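You operate a simulated robot arm through the tools that you are given. There is no shell and no other tool. Be economical: measure what you need, move in short steps, check, and stop when the job is done.

Carry out the task below with a simulated robot arm. There is one attempt and no reset: what you move stays moved.

TASK
Count the nozzles on the basin side of the work table, then put as many of the hot rollers from the basin side of the work table on the grey card.
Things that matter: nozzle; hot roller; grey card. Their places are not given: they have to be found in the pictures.

It is judged by the outcome, as a careful person would: the job done as asked, and still so three seconds after it is handed in. It fails if anything else is knocked over, pushed out of place, dropped, spilled or broken.

THE ROBOT
A 6-joint arm with a two-finger parallel gripper, fixed in place. Base frame: the origin is at the foot of the arm, x ahead of it, y to its left, z up; the work surface is at about z = 78. Lengths are in cm, angles in rad, forces in N, time in s.
With the tool pointing down near the work surface it reaches from about 24 to 64 cm from the base axis. Its first joint turns from -1.152 to 1.152 rad. Payload 2.7 kg.
Tool frame: the origin (TCP) lies between the finger pads and is the grasp point; the fingertips stand 2.3 cm ahead of it; z points along the fingers, y is the line along which they close. The gripper opens to 9.4 cm. The fingers are 3.8 cm wide and 1 cm thick; the gripper's body (5.4 by 9.6 cm) begins 3.9 cm behind the TCP.
Orientation is told as [roll, pitch, yaw] about the base's x, y, z axes, in that order, counted from this pose: with the fingers straight down and closing along the base's y, the tool's x points along the base's -x, its y along +y and its z along -z.

THE INTERFACE
- The arm moves only by the tool send_rows. Its argument "moves" is a list of rows, each a list of 2 entries, a list of its own where there are three numbers: the shift along the base's x, y, z in cm, then the turn, a rotation vector about the base's x, y, z in rad. In form: [[[x, y, z], [rx, ry, rz]], ...]. A call has 1 to 12 rows; each row shifts and turns the commanded pose from where the row before left it. "fingers" is the gripper command, from -1 (fully open) to 1 (shut), values between in proportion, set as the call begins (left out, the last holds). A row lasts 0.2 s, in which the tool goes at most 5 cm and 0.15 rad; a call with a longer step from one row to the next is refused whole, and so is a gripper value outside its range. A pose out of reach is approached as far as the arm can. The call stops where the force on the tool passes 40 N (or 10 N more than at its start, if that is more) or the arm is blocked; 0.2 s more then pass. The fingers move at their own pace (about 4.5 cm/s each) and stop on an object; they squeeze with about 36 N. The grip force told is the motor's: it shows also when the fingers shut on nothing. Time passes only in rows, and 0.2 s behind the last, so rows that do not move let the fingers close. It gives the time, the measured TCP pose, the force on the tool (base axes), the opening and the grip force at its end, in the units of the frame above (readings bear some noise).
- Cameras (640 x 400 px; columns grow to the right, rows downward): "scene" is fixed at [7.26, -42.38, 142.26]; the picture's right is [0.82, -0.57, 0.00], its down [-0.22, -0.32, -0.92] and it looks along [0.52, 0.76, -0.39] (base axes); focal length 362 px, centre (320, 200). "wrist" rides on the gripper at [-3.9, 0, -4.4] in the tool frame; the picture's right is [0.00, -1.00, 0.00], its down [0.97, 0.00, -0.24] and it looks along [0.24, 0.00, 0.97] (tool axes); focal length 218 px, centre (320, 200).
- capture(camera): a new picture of that camera. No time passes.
- point_at(camera, pixels): for up to 12 pixels [column, row] of the newest picture of that camera ("zoom" is the newest enlarged one), the place [x, y, z] in the base frame of the surface seen there, good to about 0.2 cm. No time passes.
- enlarge(camera, box): a new picture of the part [left, top, right, bottom] of that camera's present view, enlarged. No time passes.
- sign_off(): hands the job in; it is judged then, once.

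Work in short steps. Measure before you move; look again where a grasp or a placing could have gone wrong, and mend it. You have 60 turns and 20 pictures in all, the two below and enlarged ones among them. Open the gripper and draw the arm clear of the work before you hand the job in, unless the task says otherwise; then end with one line.

The tools are called after "Call:" as name(argument=value, ...) on one line, values as JSON. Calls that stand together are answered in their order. send_rows: Moves the arm, as the interface text tells. Its arguments: {"type":"object","properties":{"moves":{"type":"array","items":{"type":"array"}},"fingers":{"type":"number"}},"required":["moves"]} The other tools are called the same way: capture (camera) takes a picture; point_at (camera, pixels) gives the place of the surface under pixels of a picture; enlarge (camera, box) takes an enlarged picture of a part of a camera's view; sign_off () hands the job in.

At the start:

```text
time: 0.0
eef_pos: [37.55, 23.75, 112.49]
ee_rot: [-0.001, 0.001, 0.001]
force: [0.7, 0.1, -0.4]
opening: 9.42
gripper_force: 0.0
```

scene: 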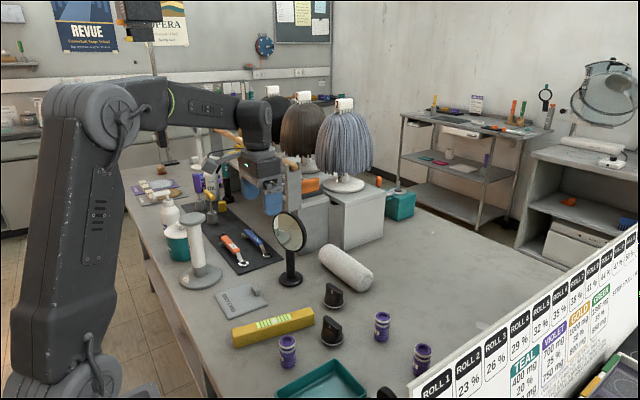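
wrist: 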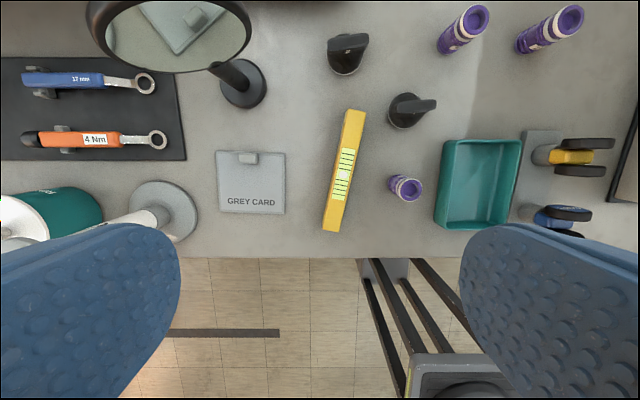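

I see black nozzle-like parts, purple rollers, a yellow bar and the grey card. I'll look closer to identify them and find which side is the basin side.

Call:
enlarge(camera="scene", box=[200, 230, 460, 400])

Call:
enlarge(camera="wrist", box=[200, 0, 640, 250])

Call:
enlarge(camera="scene", box=[110, 90, 430, 290])

Call:
point_at(camera="wrist", pixels=[[347, 42], [405, 110], [405, 187], [463, 28], [550, 30], [252, 200], [250, 158], [353, 112], [332, 228], [480, 190], [220, 152], [284, 212]])

```text
2.35 times, centred on (330, 315) of scene
```

zoom: 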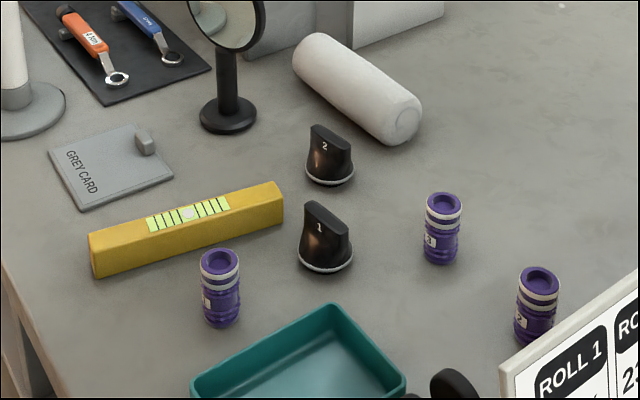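

```text
1.45 times, centred on (420, 125) of wrist
```

zoom: 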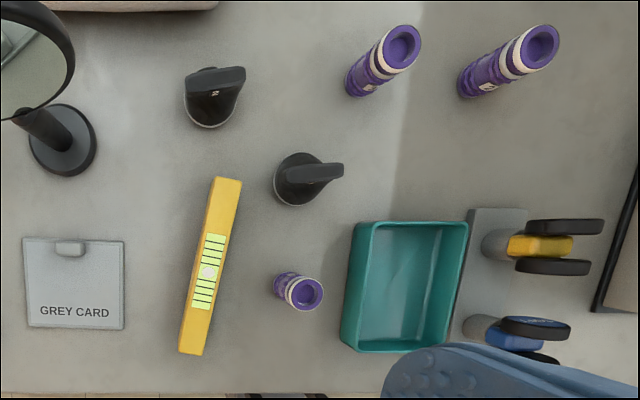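

```text
2.00 times, centred on (270, 190) of scene
```

zoom: 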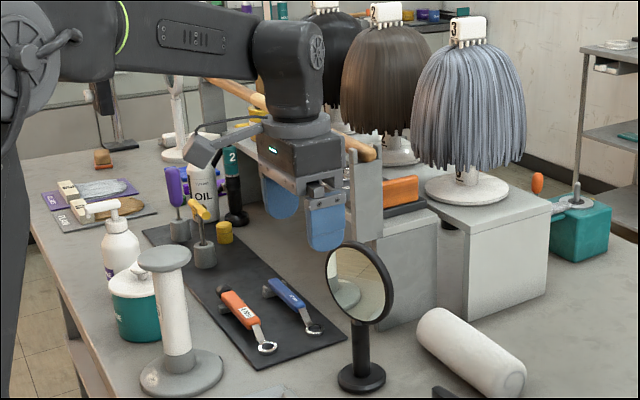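

```text
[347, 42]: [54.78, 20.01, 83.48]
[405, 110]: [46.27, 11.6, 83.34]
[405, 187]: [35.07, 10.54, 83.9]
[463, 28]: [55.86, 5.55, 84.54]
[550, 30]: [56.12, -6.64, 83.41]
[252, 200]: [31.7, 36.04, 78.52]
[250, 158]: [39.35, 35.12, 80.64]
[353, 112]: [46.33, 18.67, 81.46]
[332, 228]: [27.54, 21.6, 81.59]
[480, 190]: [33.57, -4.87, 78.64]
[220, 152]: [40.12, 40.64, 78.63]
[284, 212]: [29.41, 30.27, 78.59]
```

The sides aren't clear yet, so I look around for the basin.

Call:
enlarge(camera="scene", box=[380, 40, 640, 240])

Call:
enlarge(camera="scene", box=[0, 60, 240, 220])

Call:
enlarge(camera="scene", box=[400, 220, 640, 400])

```text
2.00 times, centred on (510, 140) of scene
```

zoom: 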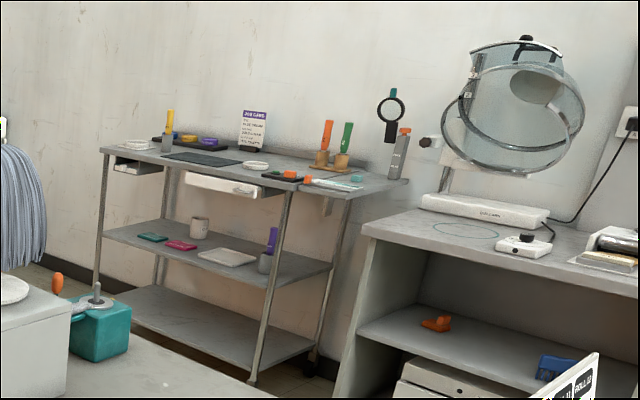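

```text
2.50 times, centred on (120, 140) of scene
```

zoom: 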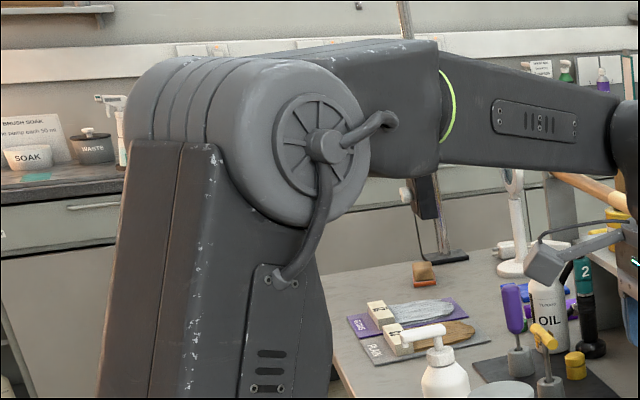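

```text
2.22 times, centred on (520, 310) of scene
```

zoom: 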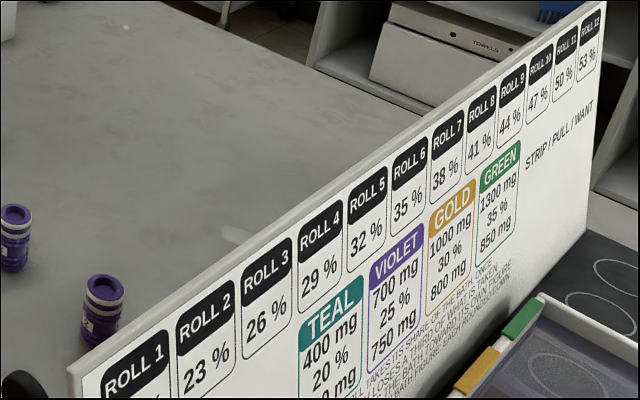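

The table may extend beyond the board on the right; I swing the arm at height to look there with the wrist camera.

Call:
send_rows(moves=[[[0, -4, 0.5], [0, 0, 0]], [[0, -4, 0.5], [0, 0, 0]], [[0, -4, 0.5], [0, 0, 0]], [[0, -4, 0.5], [0, 0, 0]], [[0, -4, 0.5], [0, 0, 0]], [[0, -4, 0.5], [0, 0, 0]], [[0, -4, 0], [0, 0, 0]], [[0, -4, 0], [0, 0, 0]]])

Call:
capture(camera="wrist")

```text
time: 1.8
eef_pos: [37.6, -8.38, 115.54]
ee_rot: [-0.001, 0.0, 0.001]
force: [-0.7, 0.1, 0.1]
opening: 9.44
gripper_force: 0.0
```

```text
11 pictures are left
```

wrist: 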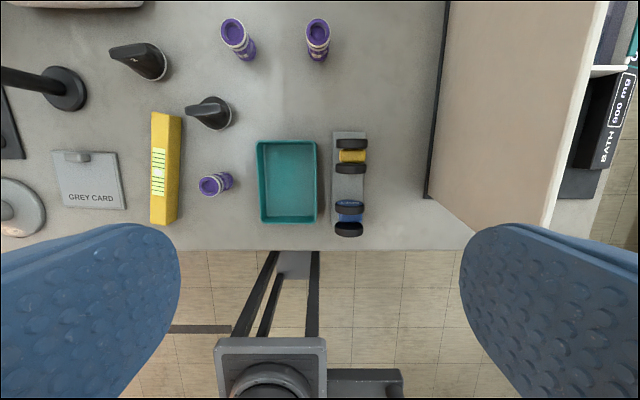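

The board hides things on the right (a "BATH" label is visible). I tilt the tool to look toward -y.

Call:
send_rows(moves=[[[0, 0, 1], [-0.14, 0, 0]], [[0, 0, 1], [-0.14, 0, 0]], [[0, 0, 1], [-0.14, 0, 0]], [[0, 0, 1], [-0.14, 0, 0]], [[0, 0, 1], [-0.14, 0, 0]], [[0, 0, 1], [-0.14, 0, 0]]])

Call:
capture(camera="wrist")

```text
time: 3.2
eef_pos: [37.61, -8.21, 121.36]
ee_rot: [-0.844, 0.001, -0.001]
force: [0.6, 0.5, -0.1]
opening: 9.39
gripper_force: 0.1
```

```text
10 pictures are left
```

wrist: 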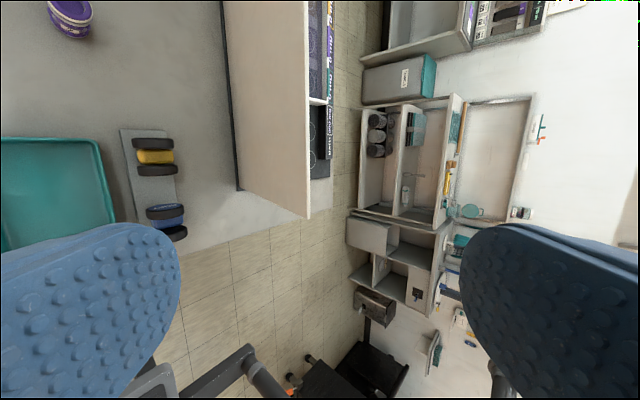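

Call:
enlarge(camera="wrist", box=[330, 80, 560, 330])

```text
1.60 times, centred on (445, 205) of wrist
```

zoom: 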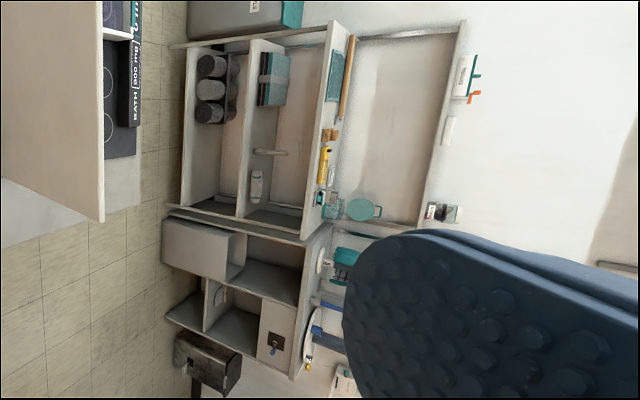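

No basin on the right. I go back and look left (+y).

Call:
send_rows(moves=[[[0, 3, 0], [0.14, 0, 0]], [[0, 3, 0], [0.14, 0, 0]], [[0, 3, 0], [0.14, 0, 0]], [[0, 3, 0], [0.14, 0, 0]], [[0, 3, 0], [0.14, 0, 0]], [[0, 3, 0], [0.14, 0, 0]], [[0, 3, 0], [0.14, 0, 0]], [[0, 3, 0], [0.14, 0, 0]], [[0, 3, 0], [0.14, 0, 0]], [[0, 3, 0], [0.14, 0, 0]], [[0, 0, 0], [0.14, 0, 0]], [[0, 0, 0], [0.14, 0, 0]]])

Call:
capture(camera="wrist")

```text
time: 5.8
eef_pos: [37.61, 21.8, 121.47]
ee_rot: [0.841, 0.001, 0.001]
force: [-0.8, 0.0, 0.2]
opening: 9.38
gripper_force: 0.0
```

```text
8 pictures are left
```

wrist: 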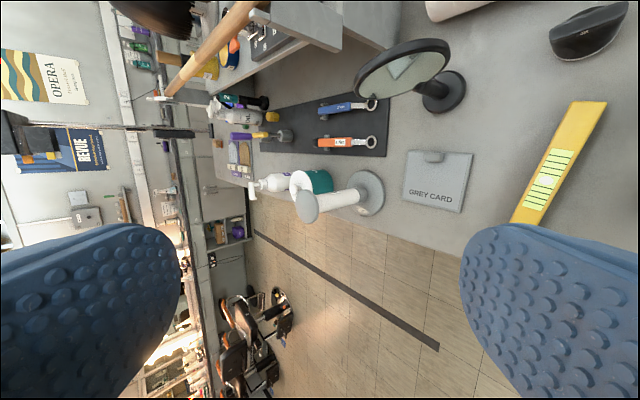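

The left end of the table has more items. I measure them to plan a closer look.

Call:
point_at(camera="wrist", pixels=[[200, 60], [250, 10], [170, 95], [250, 100], [238, 160], [240, 135], [230, 47], [440, 45], [260, 185], [330, 200], [175, 132], [310, 20]])

Call:
enlarge(camera="wrist", box=[110, 0, 350, 150])

```text
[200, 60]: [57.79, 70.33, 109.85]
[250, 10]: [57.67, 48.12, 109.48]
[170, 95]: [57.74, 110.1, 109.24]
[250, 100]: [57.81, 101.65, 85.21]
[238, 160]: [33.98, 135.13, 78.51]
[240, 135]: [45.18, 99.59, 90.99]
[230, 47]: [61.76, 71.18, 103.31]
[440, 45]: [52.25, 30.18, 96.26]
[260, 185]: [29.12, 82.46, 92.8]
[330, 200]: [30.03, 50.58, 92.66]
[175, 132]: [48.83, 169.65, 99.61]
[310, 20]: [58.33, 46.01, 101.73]
```

```text
2.67 times, centred on (230, 75) of wrist
```

zoom: 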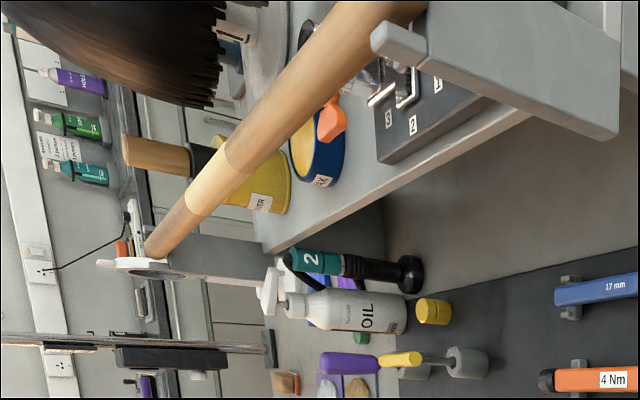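

Nothing reachable there looks like nozzles or rollers; the teal basin (tray) beside the rollers is the only basin in reach. I measure nozzle, bar and roller positions from the scene picture.

Call:
point_at(camera="scene", pixels=[[325, 305], [344, 305], [334, 309], [322, 343], [343, 343], [333, 347], [234, 340], [312, 318], [287, 341], [382, 317], [422, 350], [272, 302]])

Call:
send_rows(moves=[[[0, -1, -1], [-0.14, 0, 0]], [[0, -2, -1], [-0.14, 0, 0]], [[0, -2, -1], [-0.14, 0, 0]], [[0, -2, -1], [-0.14, 0, 0]], [[0, -2, -2], [-0.14, 0, 0]], [[0, -2, -2], [-0.14, 0, 0]]])

Call:
capture(camera="wrist")

```text
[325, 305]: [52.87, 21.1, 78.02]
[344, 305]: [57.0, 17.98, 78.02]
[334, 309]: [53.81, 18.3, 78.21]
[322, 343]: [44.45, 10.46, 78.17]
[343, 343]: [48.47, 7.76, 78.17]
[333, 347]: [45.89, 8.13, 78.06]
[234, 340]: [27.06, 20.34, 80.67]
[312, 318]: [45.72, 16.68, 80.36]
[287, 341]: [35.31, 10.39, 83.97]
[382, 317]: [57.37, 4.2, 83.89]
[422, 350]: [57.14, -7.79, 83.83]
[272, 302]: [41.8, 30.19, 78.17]
```

```text
time: 7.2
eef_pos: [37.55, 10.62, 113.45]
ee_rot: [-0.003, 0.0, 0.001]
force: [1.8, 0.0, -0.1]
opening: 9.41
gripper_force: 0.1
```

```text
6 pictures are left
```

wrist: 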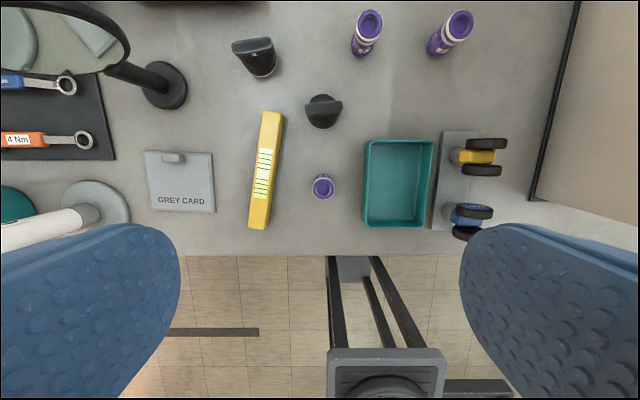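

Nozzle 1 is near (46.5, 9.5) and nozzle 2 near (55, 20). I check the yellow bar for markings and then look backward for a basin.

Call:
enlarge(camera="wrist", box=[130, 0, 480, 240])

Call:
send_rows(moves=[[[0, 0, 1], [0, 0.14, 0]], [[0, 0, 1], [0, 0.14, 0]], [[0, 0, 1], [0, 0.14, 0]], [[0, 0, 1], [0, 0.14, 0]], [[0, 0, 1], [0, 0.14, 0]], [[0, 0, 1], [0, 0.14, 0]], [[0, 0, 1], [0, 0.14, 0]]])

Call:
capture(camera="wrist")

```text
1.67 times, centred on (305, 120) of wrist
```

zoom: 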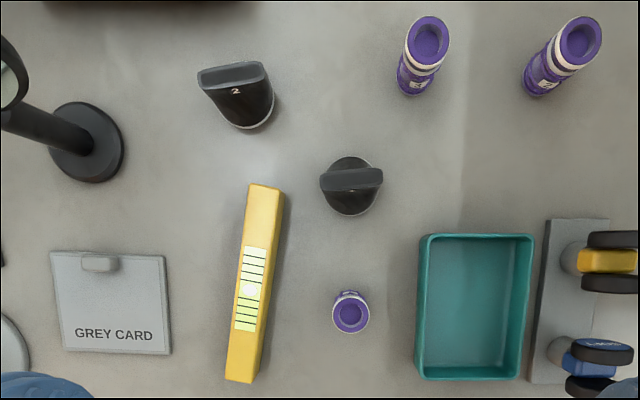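

```text
time: 8.8
eef_pos: [30.53, 10.45, 108.6]
ee_rot: [0.003, 0.978, -0.001]
force: [0.6, 0.0, -0.4]
opening: 9.39
gripper_force: 0.1
out of reach, approached as far as the arm can: row 5, 6, 7
```

```text
4 pictures are left
```

wrist: 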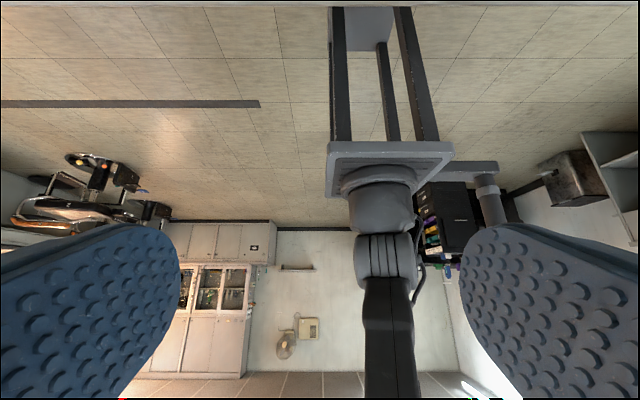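

No basin behind either, so the teal basin marks that side of the table: two nozzles (1 and 2), hence two rollers to place. I undo the tilt and move above the near roller at about (35.0, 10.2).

Call:
send_rows(moves=[[[0, 0, -1], [0, -0.14, 0]], [[0, 0, -1], [0, -0.14, 0]], [[0, 0, -1], [0, -0.14, 0]], [[0, 0, -1], [0, -0.14, 0]], [[0, 0, -1], [0, -0.14, 0]], [[0, 0, -1], [0, -0.14, 0]], [[0, 0, -1], [0, -0.14, 0]], [[-1.3, -0.2, -3], [0, 0, 0]], [[-1.2, -0.2, -4], [0, 0, 0]], [[0, 0, -4], [0, 0, 0]], [[0, 0, -4], [0, 0, 0]]], fingers=-1)

Call:
point_at(camera="scene", pixels=[[282, 340], [293, 340], [287, 337], [287, 347], [278, 355], [281, 378], [377, 315], [388, 315], [383, 312], [383, 320], [252, 296], [260, 288]])

```text
time: 11.2
eef_pos: [28.13, 10.01, 86.51]
ee_rot: [0.002, 0.0, 0.0]
force: [-0.4, -0.1, -0.7]
opening: 9.41
gripper_force: 0.1
```

```text
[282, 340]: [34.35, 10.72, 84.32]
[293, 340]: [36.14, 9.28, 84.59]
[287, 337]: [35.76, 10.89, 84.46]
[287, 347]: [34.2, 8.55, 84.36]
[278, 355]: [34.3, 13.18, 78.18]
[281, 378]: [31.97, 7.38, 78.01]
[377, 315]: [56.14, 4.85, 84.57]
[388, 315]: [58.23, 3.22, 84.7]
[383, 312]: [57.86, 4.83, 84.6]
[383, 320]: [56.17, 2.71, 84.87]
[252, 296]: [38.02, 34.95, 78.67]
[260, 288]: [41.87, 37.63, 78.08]
```

The pose ended at (28.1, 10.0, 86.5); roller centre is about (35.1, 9.8), top z 84.5. I rise, align and descend to z≈82.

Call:
send_rows(moves=[[[0, 0, 4], [0, 0, 0]], [[3.5, -0.1, 0], [0, 0, 0]], [[3.47, -0.11, 0], [0, 0, 0]], [[0, 0, -3], [0, 0, 0]], [[0, 0, -3], [0, 0, 0]], [[0, 0, -2.5], [0, 0, 0]]])

```text
time: 12.6
eef_pos: [35.21, 9.78, 82.05]
ee_rot: [0.001, 0.0, 0.001]
force: [0.6, 0.7, 0.3]
opening: 9.38
gripper_force: 0.1
```

Aligned around the roller; I close the fingers.

Call:
send_rows(moves=[[[0, 0, 0], [0, 0, 0]], [[0, 0, 0], [0, 0, 0]], [[0, 0, 0], [0, 0, 0]], [[0, 0, 0], [0, 0, 0]], [[0, 0, 0], [0, 0, 0]], [[0, 0, 0], [0, 0, 0]]], fingers=1)

```text
time: 14.0
eef_pos: [35.1, 9.8, 82.13]
ee_rot: [0.001, 0.0, 0.0]
force: [0.3, -0.5, 0.4]
opening: 3.18
gripper_force: 35.8
```

Held (opening 3.18, 36 N). I lift, carry over the bar to above the card at (33.5, 37.7).

Call:
send_rows(moves=[[[0, 0, 4], [0, 0, 0]], [[0, 0, 4], [0, 0, 0]], [[-0.2, 4, 0], [0, 0, 0]], [[-0.2, 4, 0], [0, 0, 0]], [[-0.2, 4, 0], [0, 0, 0]], [[-0.2, 4, 0], [0, 0, 0]], [[-0.2, 4, 0], [0, 0, 0]], [[-0.3, 4, 0], [0, 0, 0]], [[-0.3, 3.9, 0], [0, 0, 0]], [[0, 0, 0], [0, 0, 0]]])

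Call:
capture(camera="scene")

```text
time: 16.2
eef_pos: [33.57, 37.64, 90.26]
ee_rot: [-0.001, -0.001, -0.001]
force: [1.7, -0.6, -0.8]
opening: 3.19
gripper_force: 35.7
```

```text
3 pictures are left
```

scene: 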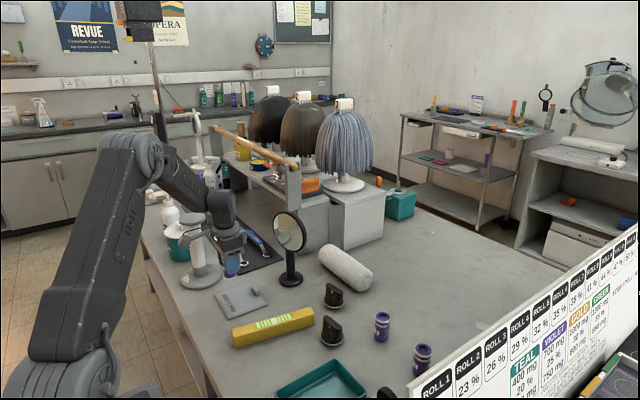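

Checking the card corners and stand distance before lowering.

Call:
point_at(camera="scene", pixels=[[217, 296], [238, 317], [267, 302], [246, 286], [223, 270], [200, 250], [208, 232], [192, 225], [258, 291]])

```text
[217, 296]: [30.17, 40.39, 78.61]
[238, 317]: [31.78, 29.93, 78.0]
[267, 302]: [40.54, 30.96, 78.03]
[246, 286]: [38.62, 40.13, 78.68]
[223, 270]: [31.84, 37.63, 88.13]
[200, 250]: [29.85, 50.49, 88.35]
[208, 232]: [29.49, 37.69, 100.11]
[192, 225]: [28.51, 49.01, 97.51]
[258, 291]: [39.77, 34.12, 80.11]
```

Card spans roughly x 29.5–40, y 30.4–40.6; the post is clear. I lower to z≈82.75.

Call:
send_rows(moves=[[[0, 0, -3], [0, 0, 0]], [[0, 0, -2.5], [0, 0, 0]], [[0, 0, -1.3], [0, 0, 0]], [[0, 0, -0.6], [0, 0, 0]], [[0, 0, 0], [0, 0, 0]]])

```text
time: 17.4
eef_pos: [33.54, 37.63, 82.78]
ee_rot: [0.001, 0.0, 0.001]
force: [-0.3, -0.9, 5.7]
opening: 3.2
gripper_force: 35.9
```

Contact felt (5.7 N). I open partly and rise.

Call:
send_rows(moves=[[[0, 0, 0], [0, 0, 0]], [[0, 0, 0], [0, 0, 0]], [[0, 0, 0], [0, 0, 0]], [[0, 0, 2], [0, 0, 0]], [[0, 0, 3], [0, 0, 0]], [[0, 0, 4], [0, 0, 0]], [[0, 0, 2], [0, 0, 0]]], fingers=-0.2)

```text
time: 19.0
eef_pos: [33.46, 37.68, 93.85]
ee_rot: [0.0, 0.0, 0.001]
force: [0.2, -0.5, 0.6]
opening: 5.62
gripper_force: 0.0
```

Released. Next roller centre about (57.1, 3.95); I travel at z≈94, first in y, then in x.

Call:
send_rows(moves=[[[0, -4.5, 0], [0, 0, 0]], [[0, -4.5, 0], [0, 0, 0]], [[0, -4.5, 0], [0, 0, 0]], [[0, -4.5, 0], [0, 0, 0]], [[0, -4.5, 0], [0, 0, 0]], [[2.6, -4, 0], [0, 0, 0]], [[3, -3.8, 0], [0, 0, 0]], [[4, -2, 0], [0, 0, 0]], [[4.5, -1, 0], [0, 0, 0]], [[4.5, -0.4, 0], [0, 0, 0]], [[4.5, 0, 0], [0, 0, 0]], [[0.5, 0, 0], [0, 0, 0]]], fingers=-0.7)

Call:
capture(camera="wrist")

```text
time: 21.6
eef_pos: [57.17, 4.09, 93.8]
ee_rot: [-0.001, 0.001, -0.001]
force: [0.4, 0.4, -0.2]
opening: 7.98
gripper_force: 0.1
```

```text
2 pictures are left
```

wrist: 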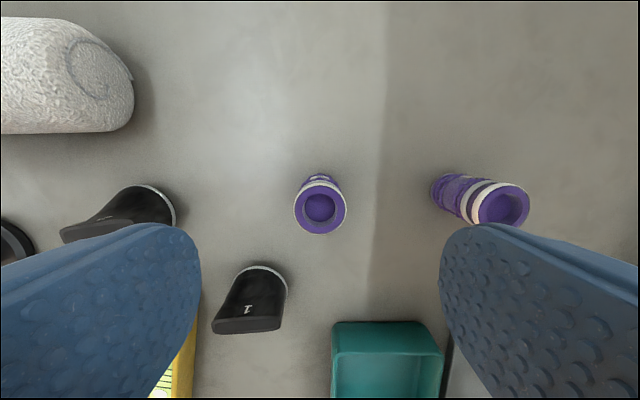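

Centred (roller top at px 320, 207). I descend to z≈82 and close.

Call:
send_rows(moves=[[[0, 0, -4], [0, 0, 0]], [[0, 0, -4], [0, 0, 0]], [[0, 0, -2], [0, 0, 0]], [[0, 0, -1.75], [0, 0, 0]], [[0, 0, 0], [0, 0, 0]]])

Call:
send_rows(moves=[[[0, 0, 0], [0, 0, 0]], [[0, 0, 0], [0, 0, 0]], [[0, 0, 0], [0, 0, 0]], [[0, 0, 0], [0, 0, 0]], [[0, 0, 0], [0, 0, 0]], [[0, 0, 0], [0, 0, 0]]], fingers=1)

```text
time: 22.8
eef_pos: [57.19, 3.93, 82.04]
ee_rot: [0.0, 0.0, 0.001]
force: [0.2, 0.1, 0.1]
opening: 8.0
gripper_force: 0.1
```

```text
time: 24.2
eef_pos: [57.09, 4.06, 82.03]
ee_rot: [0.0, -0.001, -0.001]
force: [0.4, 0.2, 0.2]
opening: 3.2
gripper_force: 36.2
```

Held. I lift to z≈94 and carry back to above (35.5, 32.5) on the card.

Call:
send_rows(moves=[[[0, 0, 4], [0, 0, 0]], [[0, 0, 4], [0, 0, 0]], [[0, 0, 4], [0, 0, 0]], [[-4.5, 0, 0], [0, 0, 0]], [[-4.5, 0.5, 0], [0, 0, 0]], [[-4.5, 1.5, 0], [0, 0, 0]], [[-4, 2.5, 0], [0, 0, 0]], [[-3, 3.5, 0], [0, 0, 0]], [[-1.1, 4.5, 0], [0, 0, 0]], [[0, 4.5, 0], [0, 0, 0]], [[0, 4.5, 0], [0, 0, 0]], [[0, 4.5, 0], [0, 0, 0]]])

Call:
send_rows(moves=[[[0, 2.5, 0], [0, 0, 0]], [[0, 0, 0], [0, 0, 0]]])

Call:
capture(camera="wrist")

```text
time: 26.8
eef_pos: [35.55, 30.01, 93.99]
ee_rot: [-0.002, 0.002, 0.0]
force: [-0.4, -0.3, -0.2]
opening: 3.21
gripper_force: 36.4
```

```text
time: 27.4
eef_pos: [35.44, 32.52, 94.01]
ee_rot: [0.002, -0.001, 0.0]
force: [0.0, 0.5, -0.3]
opening: 3.2
gripper_force: 35.7
```

```text
1 pictures are left
```

wrist: 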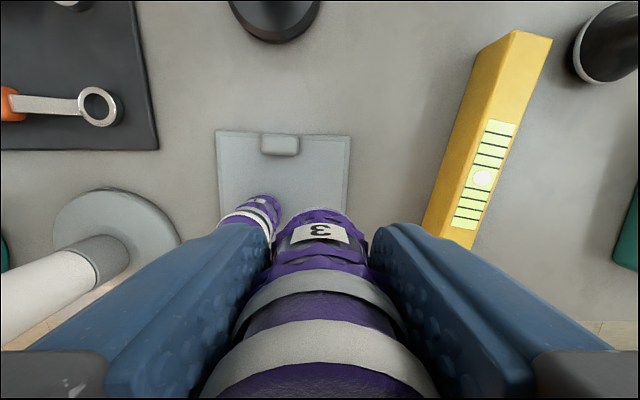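

Roller A stands on the card. I measure its near side for clearance.

Call:
point_at(camera="wrist", pixels=[[276, 203], [250, 200], [230, 222], [274, 215], [347, 140], [345, 200], [218, 140]])

```text
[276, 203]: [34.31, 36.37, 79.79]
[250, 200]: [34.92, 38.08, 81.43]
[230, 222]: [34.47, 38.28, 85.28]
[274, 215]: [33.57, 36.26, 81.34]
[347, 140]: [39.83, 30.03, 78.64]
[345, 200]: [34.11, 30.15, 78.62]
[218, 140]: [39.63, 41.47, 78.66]
```

A's near edge is at y≈36.2; card edge y≈30.0. I shift 0.2 cm toward the edge and lower.

Call:
send_rows(moves=[[[0, -0.2, -4], [0, 0, 0]], [[0, 0, -3.5], [0, 0, 0]], [[0, 0, -2], [0, 0, 0]], [[0, 0, -1.2], [0, 0, 0]], [[0, 0, -0.6], [0, 0, 0]], [[0, 0, 0], [0, 0, 0]]])

```text
time: 28.8
eef_pos: [35.44, 32.14, 82.67]
ee_rot: [0.0, 0.0, -0.001]
force: [-0.2, -0.3, 0.6]
opening: 3.19
gripper_force: 36.4
```

Call:
send_rows(moves=[[[0, 0, -0.1], [0, 0, 0]], [[0, 0, 0], [0, 0, 0]]])

Call:
send_rows(moves=[[[0, 0, 0], [0, 0, 0]], [[0, 0, 0], [0, 0, 0]], [[0, 0, 0], [0, 0, 0]], [[0, 0, 2], [0, 0, 0]], [[0, 0, 3], [0, 0, 0]], [[0, 0, 4], [0, 0, 0]], [[0, 0, 4], [0, 0, 0]], [[0, 0, 4], [0, 0, 0]]], fingers=0.1)

Call:
send_rows(moves=[[[0, -4.5, 2], [0, 0, 0]], [[0, -4.5, 2], [0, 0, 0]], [[0, -4.5, 2], [0, 0, 0]], [[0, -4.5, 2], [0, 0, 0]], [[0, 0, 0], [0, 0, 0]]], fingers=-1)

Call:
enlarge(camera="scene", box=[160, 210, 440, 400])

```text
time: 29.4
eef_pos: [35.55, 32.24, 82.66]
ee_rot: [0.0, -0.001, -0.001]
force: [0.5, 0.9, 0.6]
opening: 3.21
gripper_force: 35.6
```

```text
time: 31.2
eef_pos: [35.41, 32.35, 99.67]
ee_rot: [0.0, 0.0, 0.0]
force: [-0.2, -0.5, -0.8]
opening: 4.23
gripper_force: 0.1
```

```text
time: 32.4
eef_pos: [35.58, 14.25, 107.54]
ee_rot: [0.001, 0.0, 0.0]
force: [0.1, -0.8, 0.2]
opening: 9.36
gripper_force: 0.1
```

```text
2.11 times, centred on (300, 305) of scene
```

zoom: 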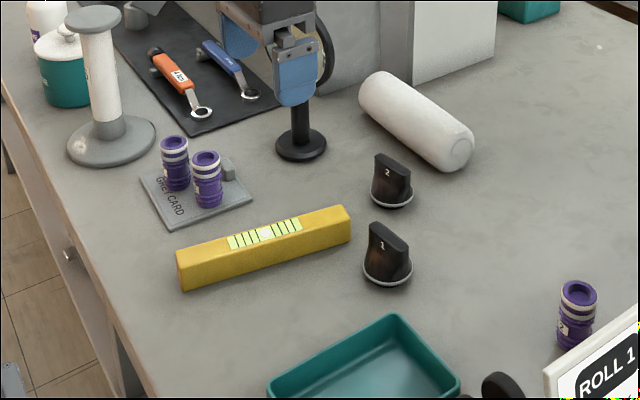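

Both rollers stand upright on the grey card, nothing else has moved, and the open gripper is clear. I hand the job in.

Call:
sign_off()

```text
The job is handed in.
```

I counted two nozzles on the basin side and put two hot rollers upright on the grey card; I took the teal tray as the basin, as I saw no other, and counted nozzle 2 although it stands almost in line with the yellow bar, so the count would be one if that bar marks the edge of the basin side.
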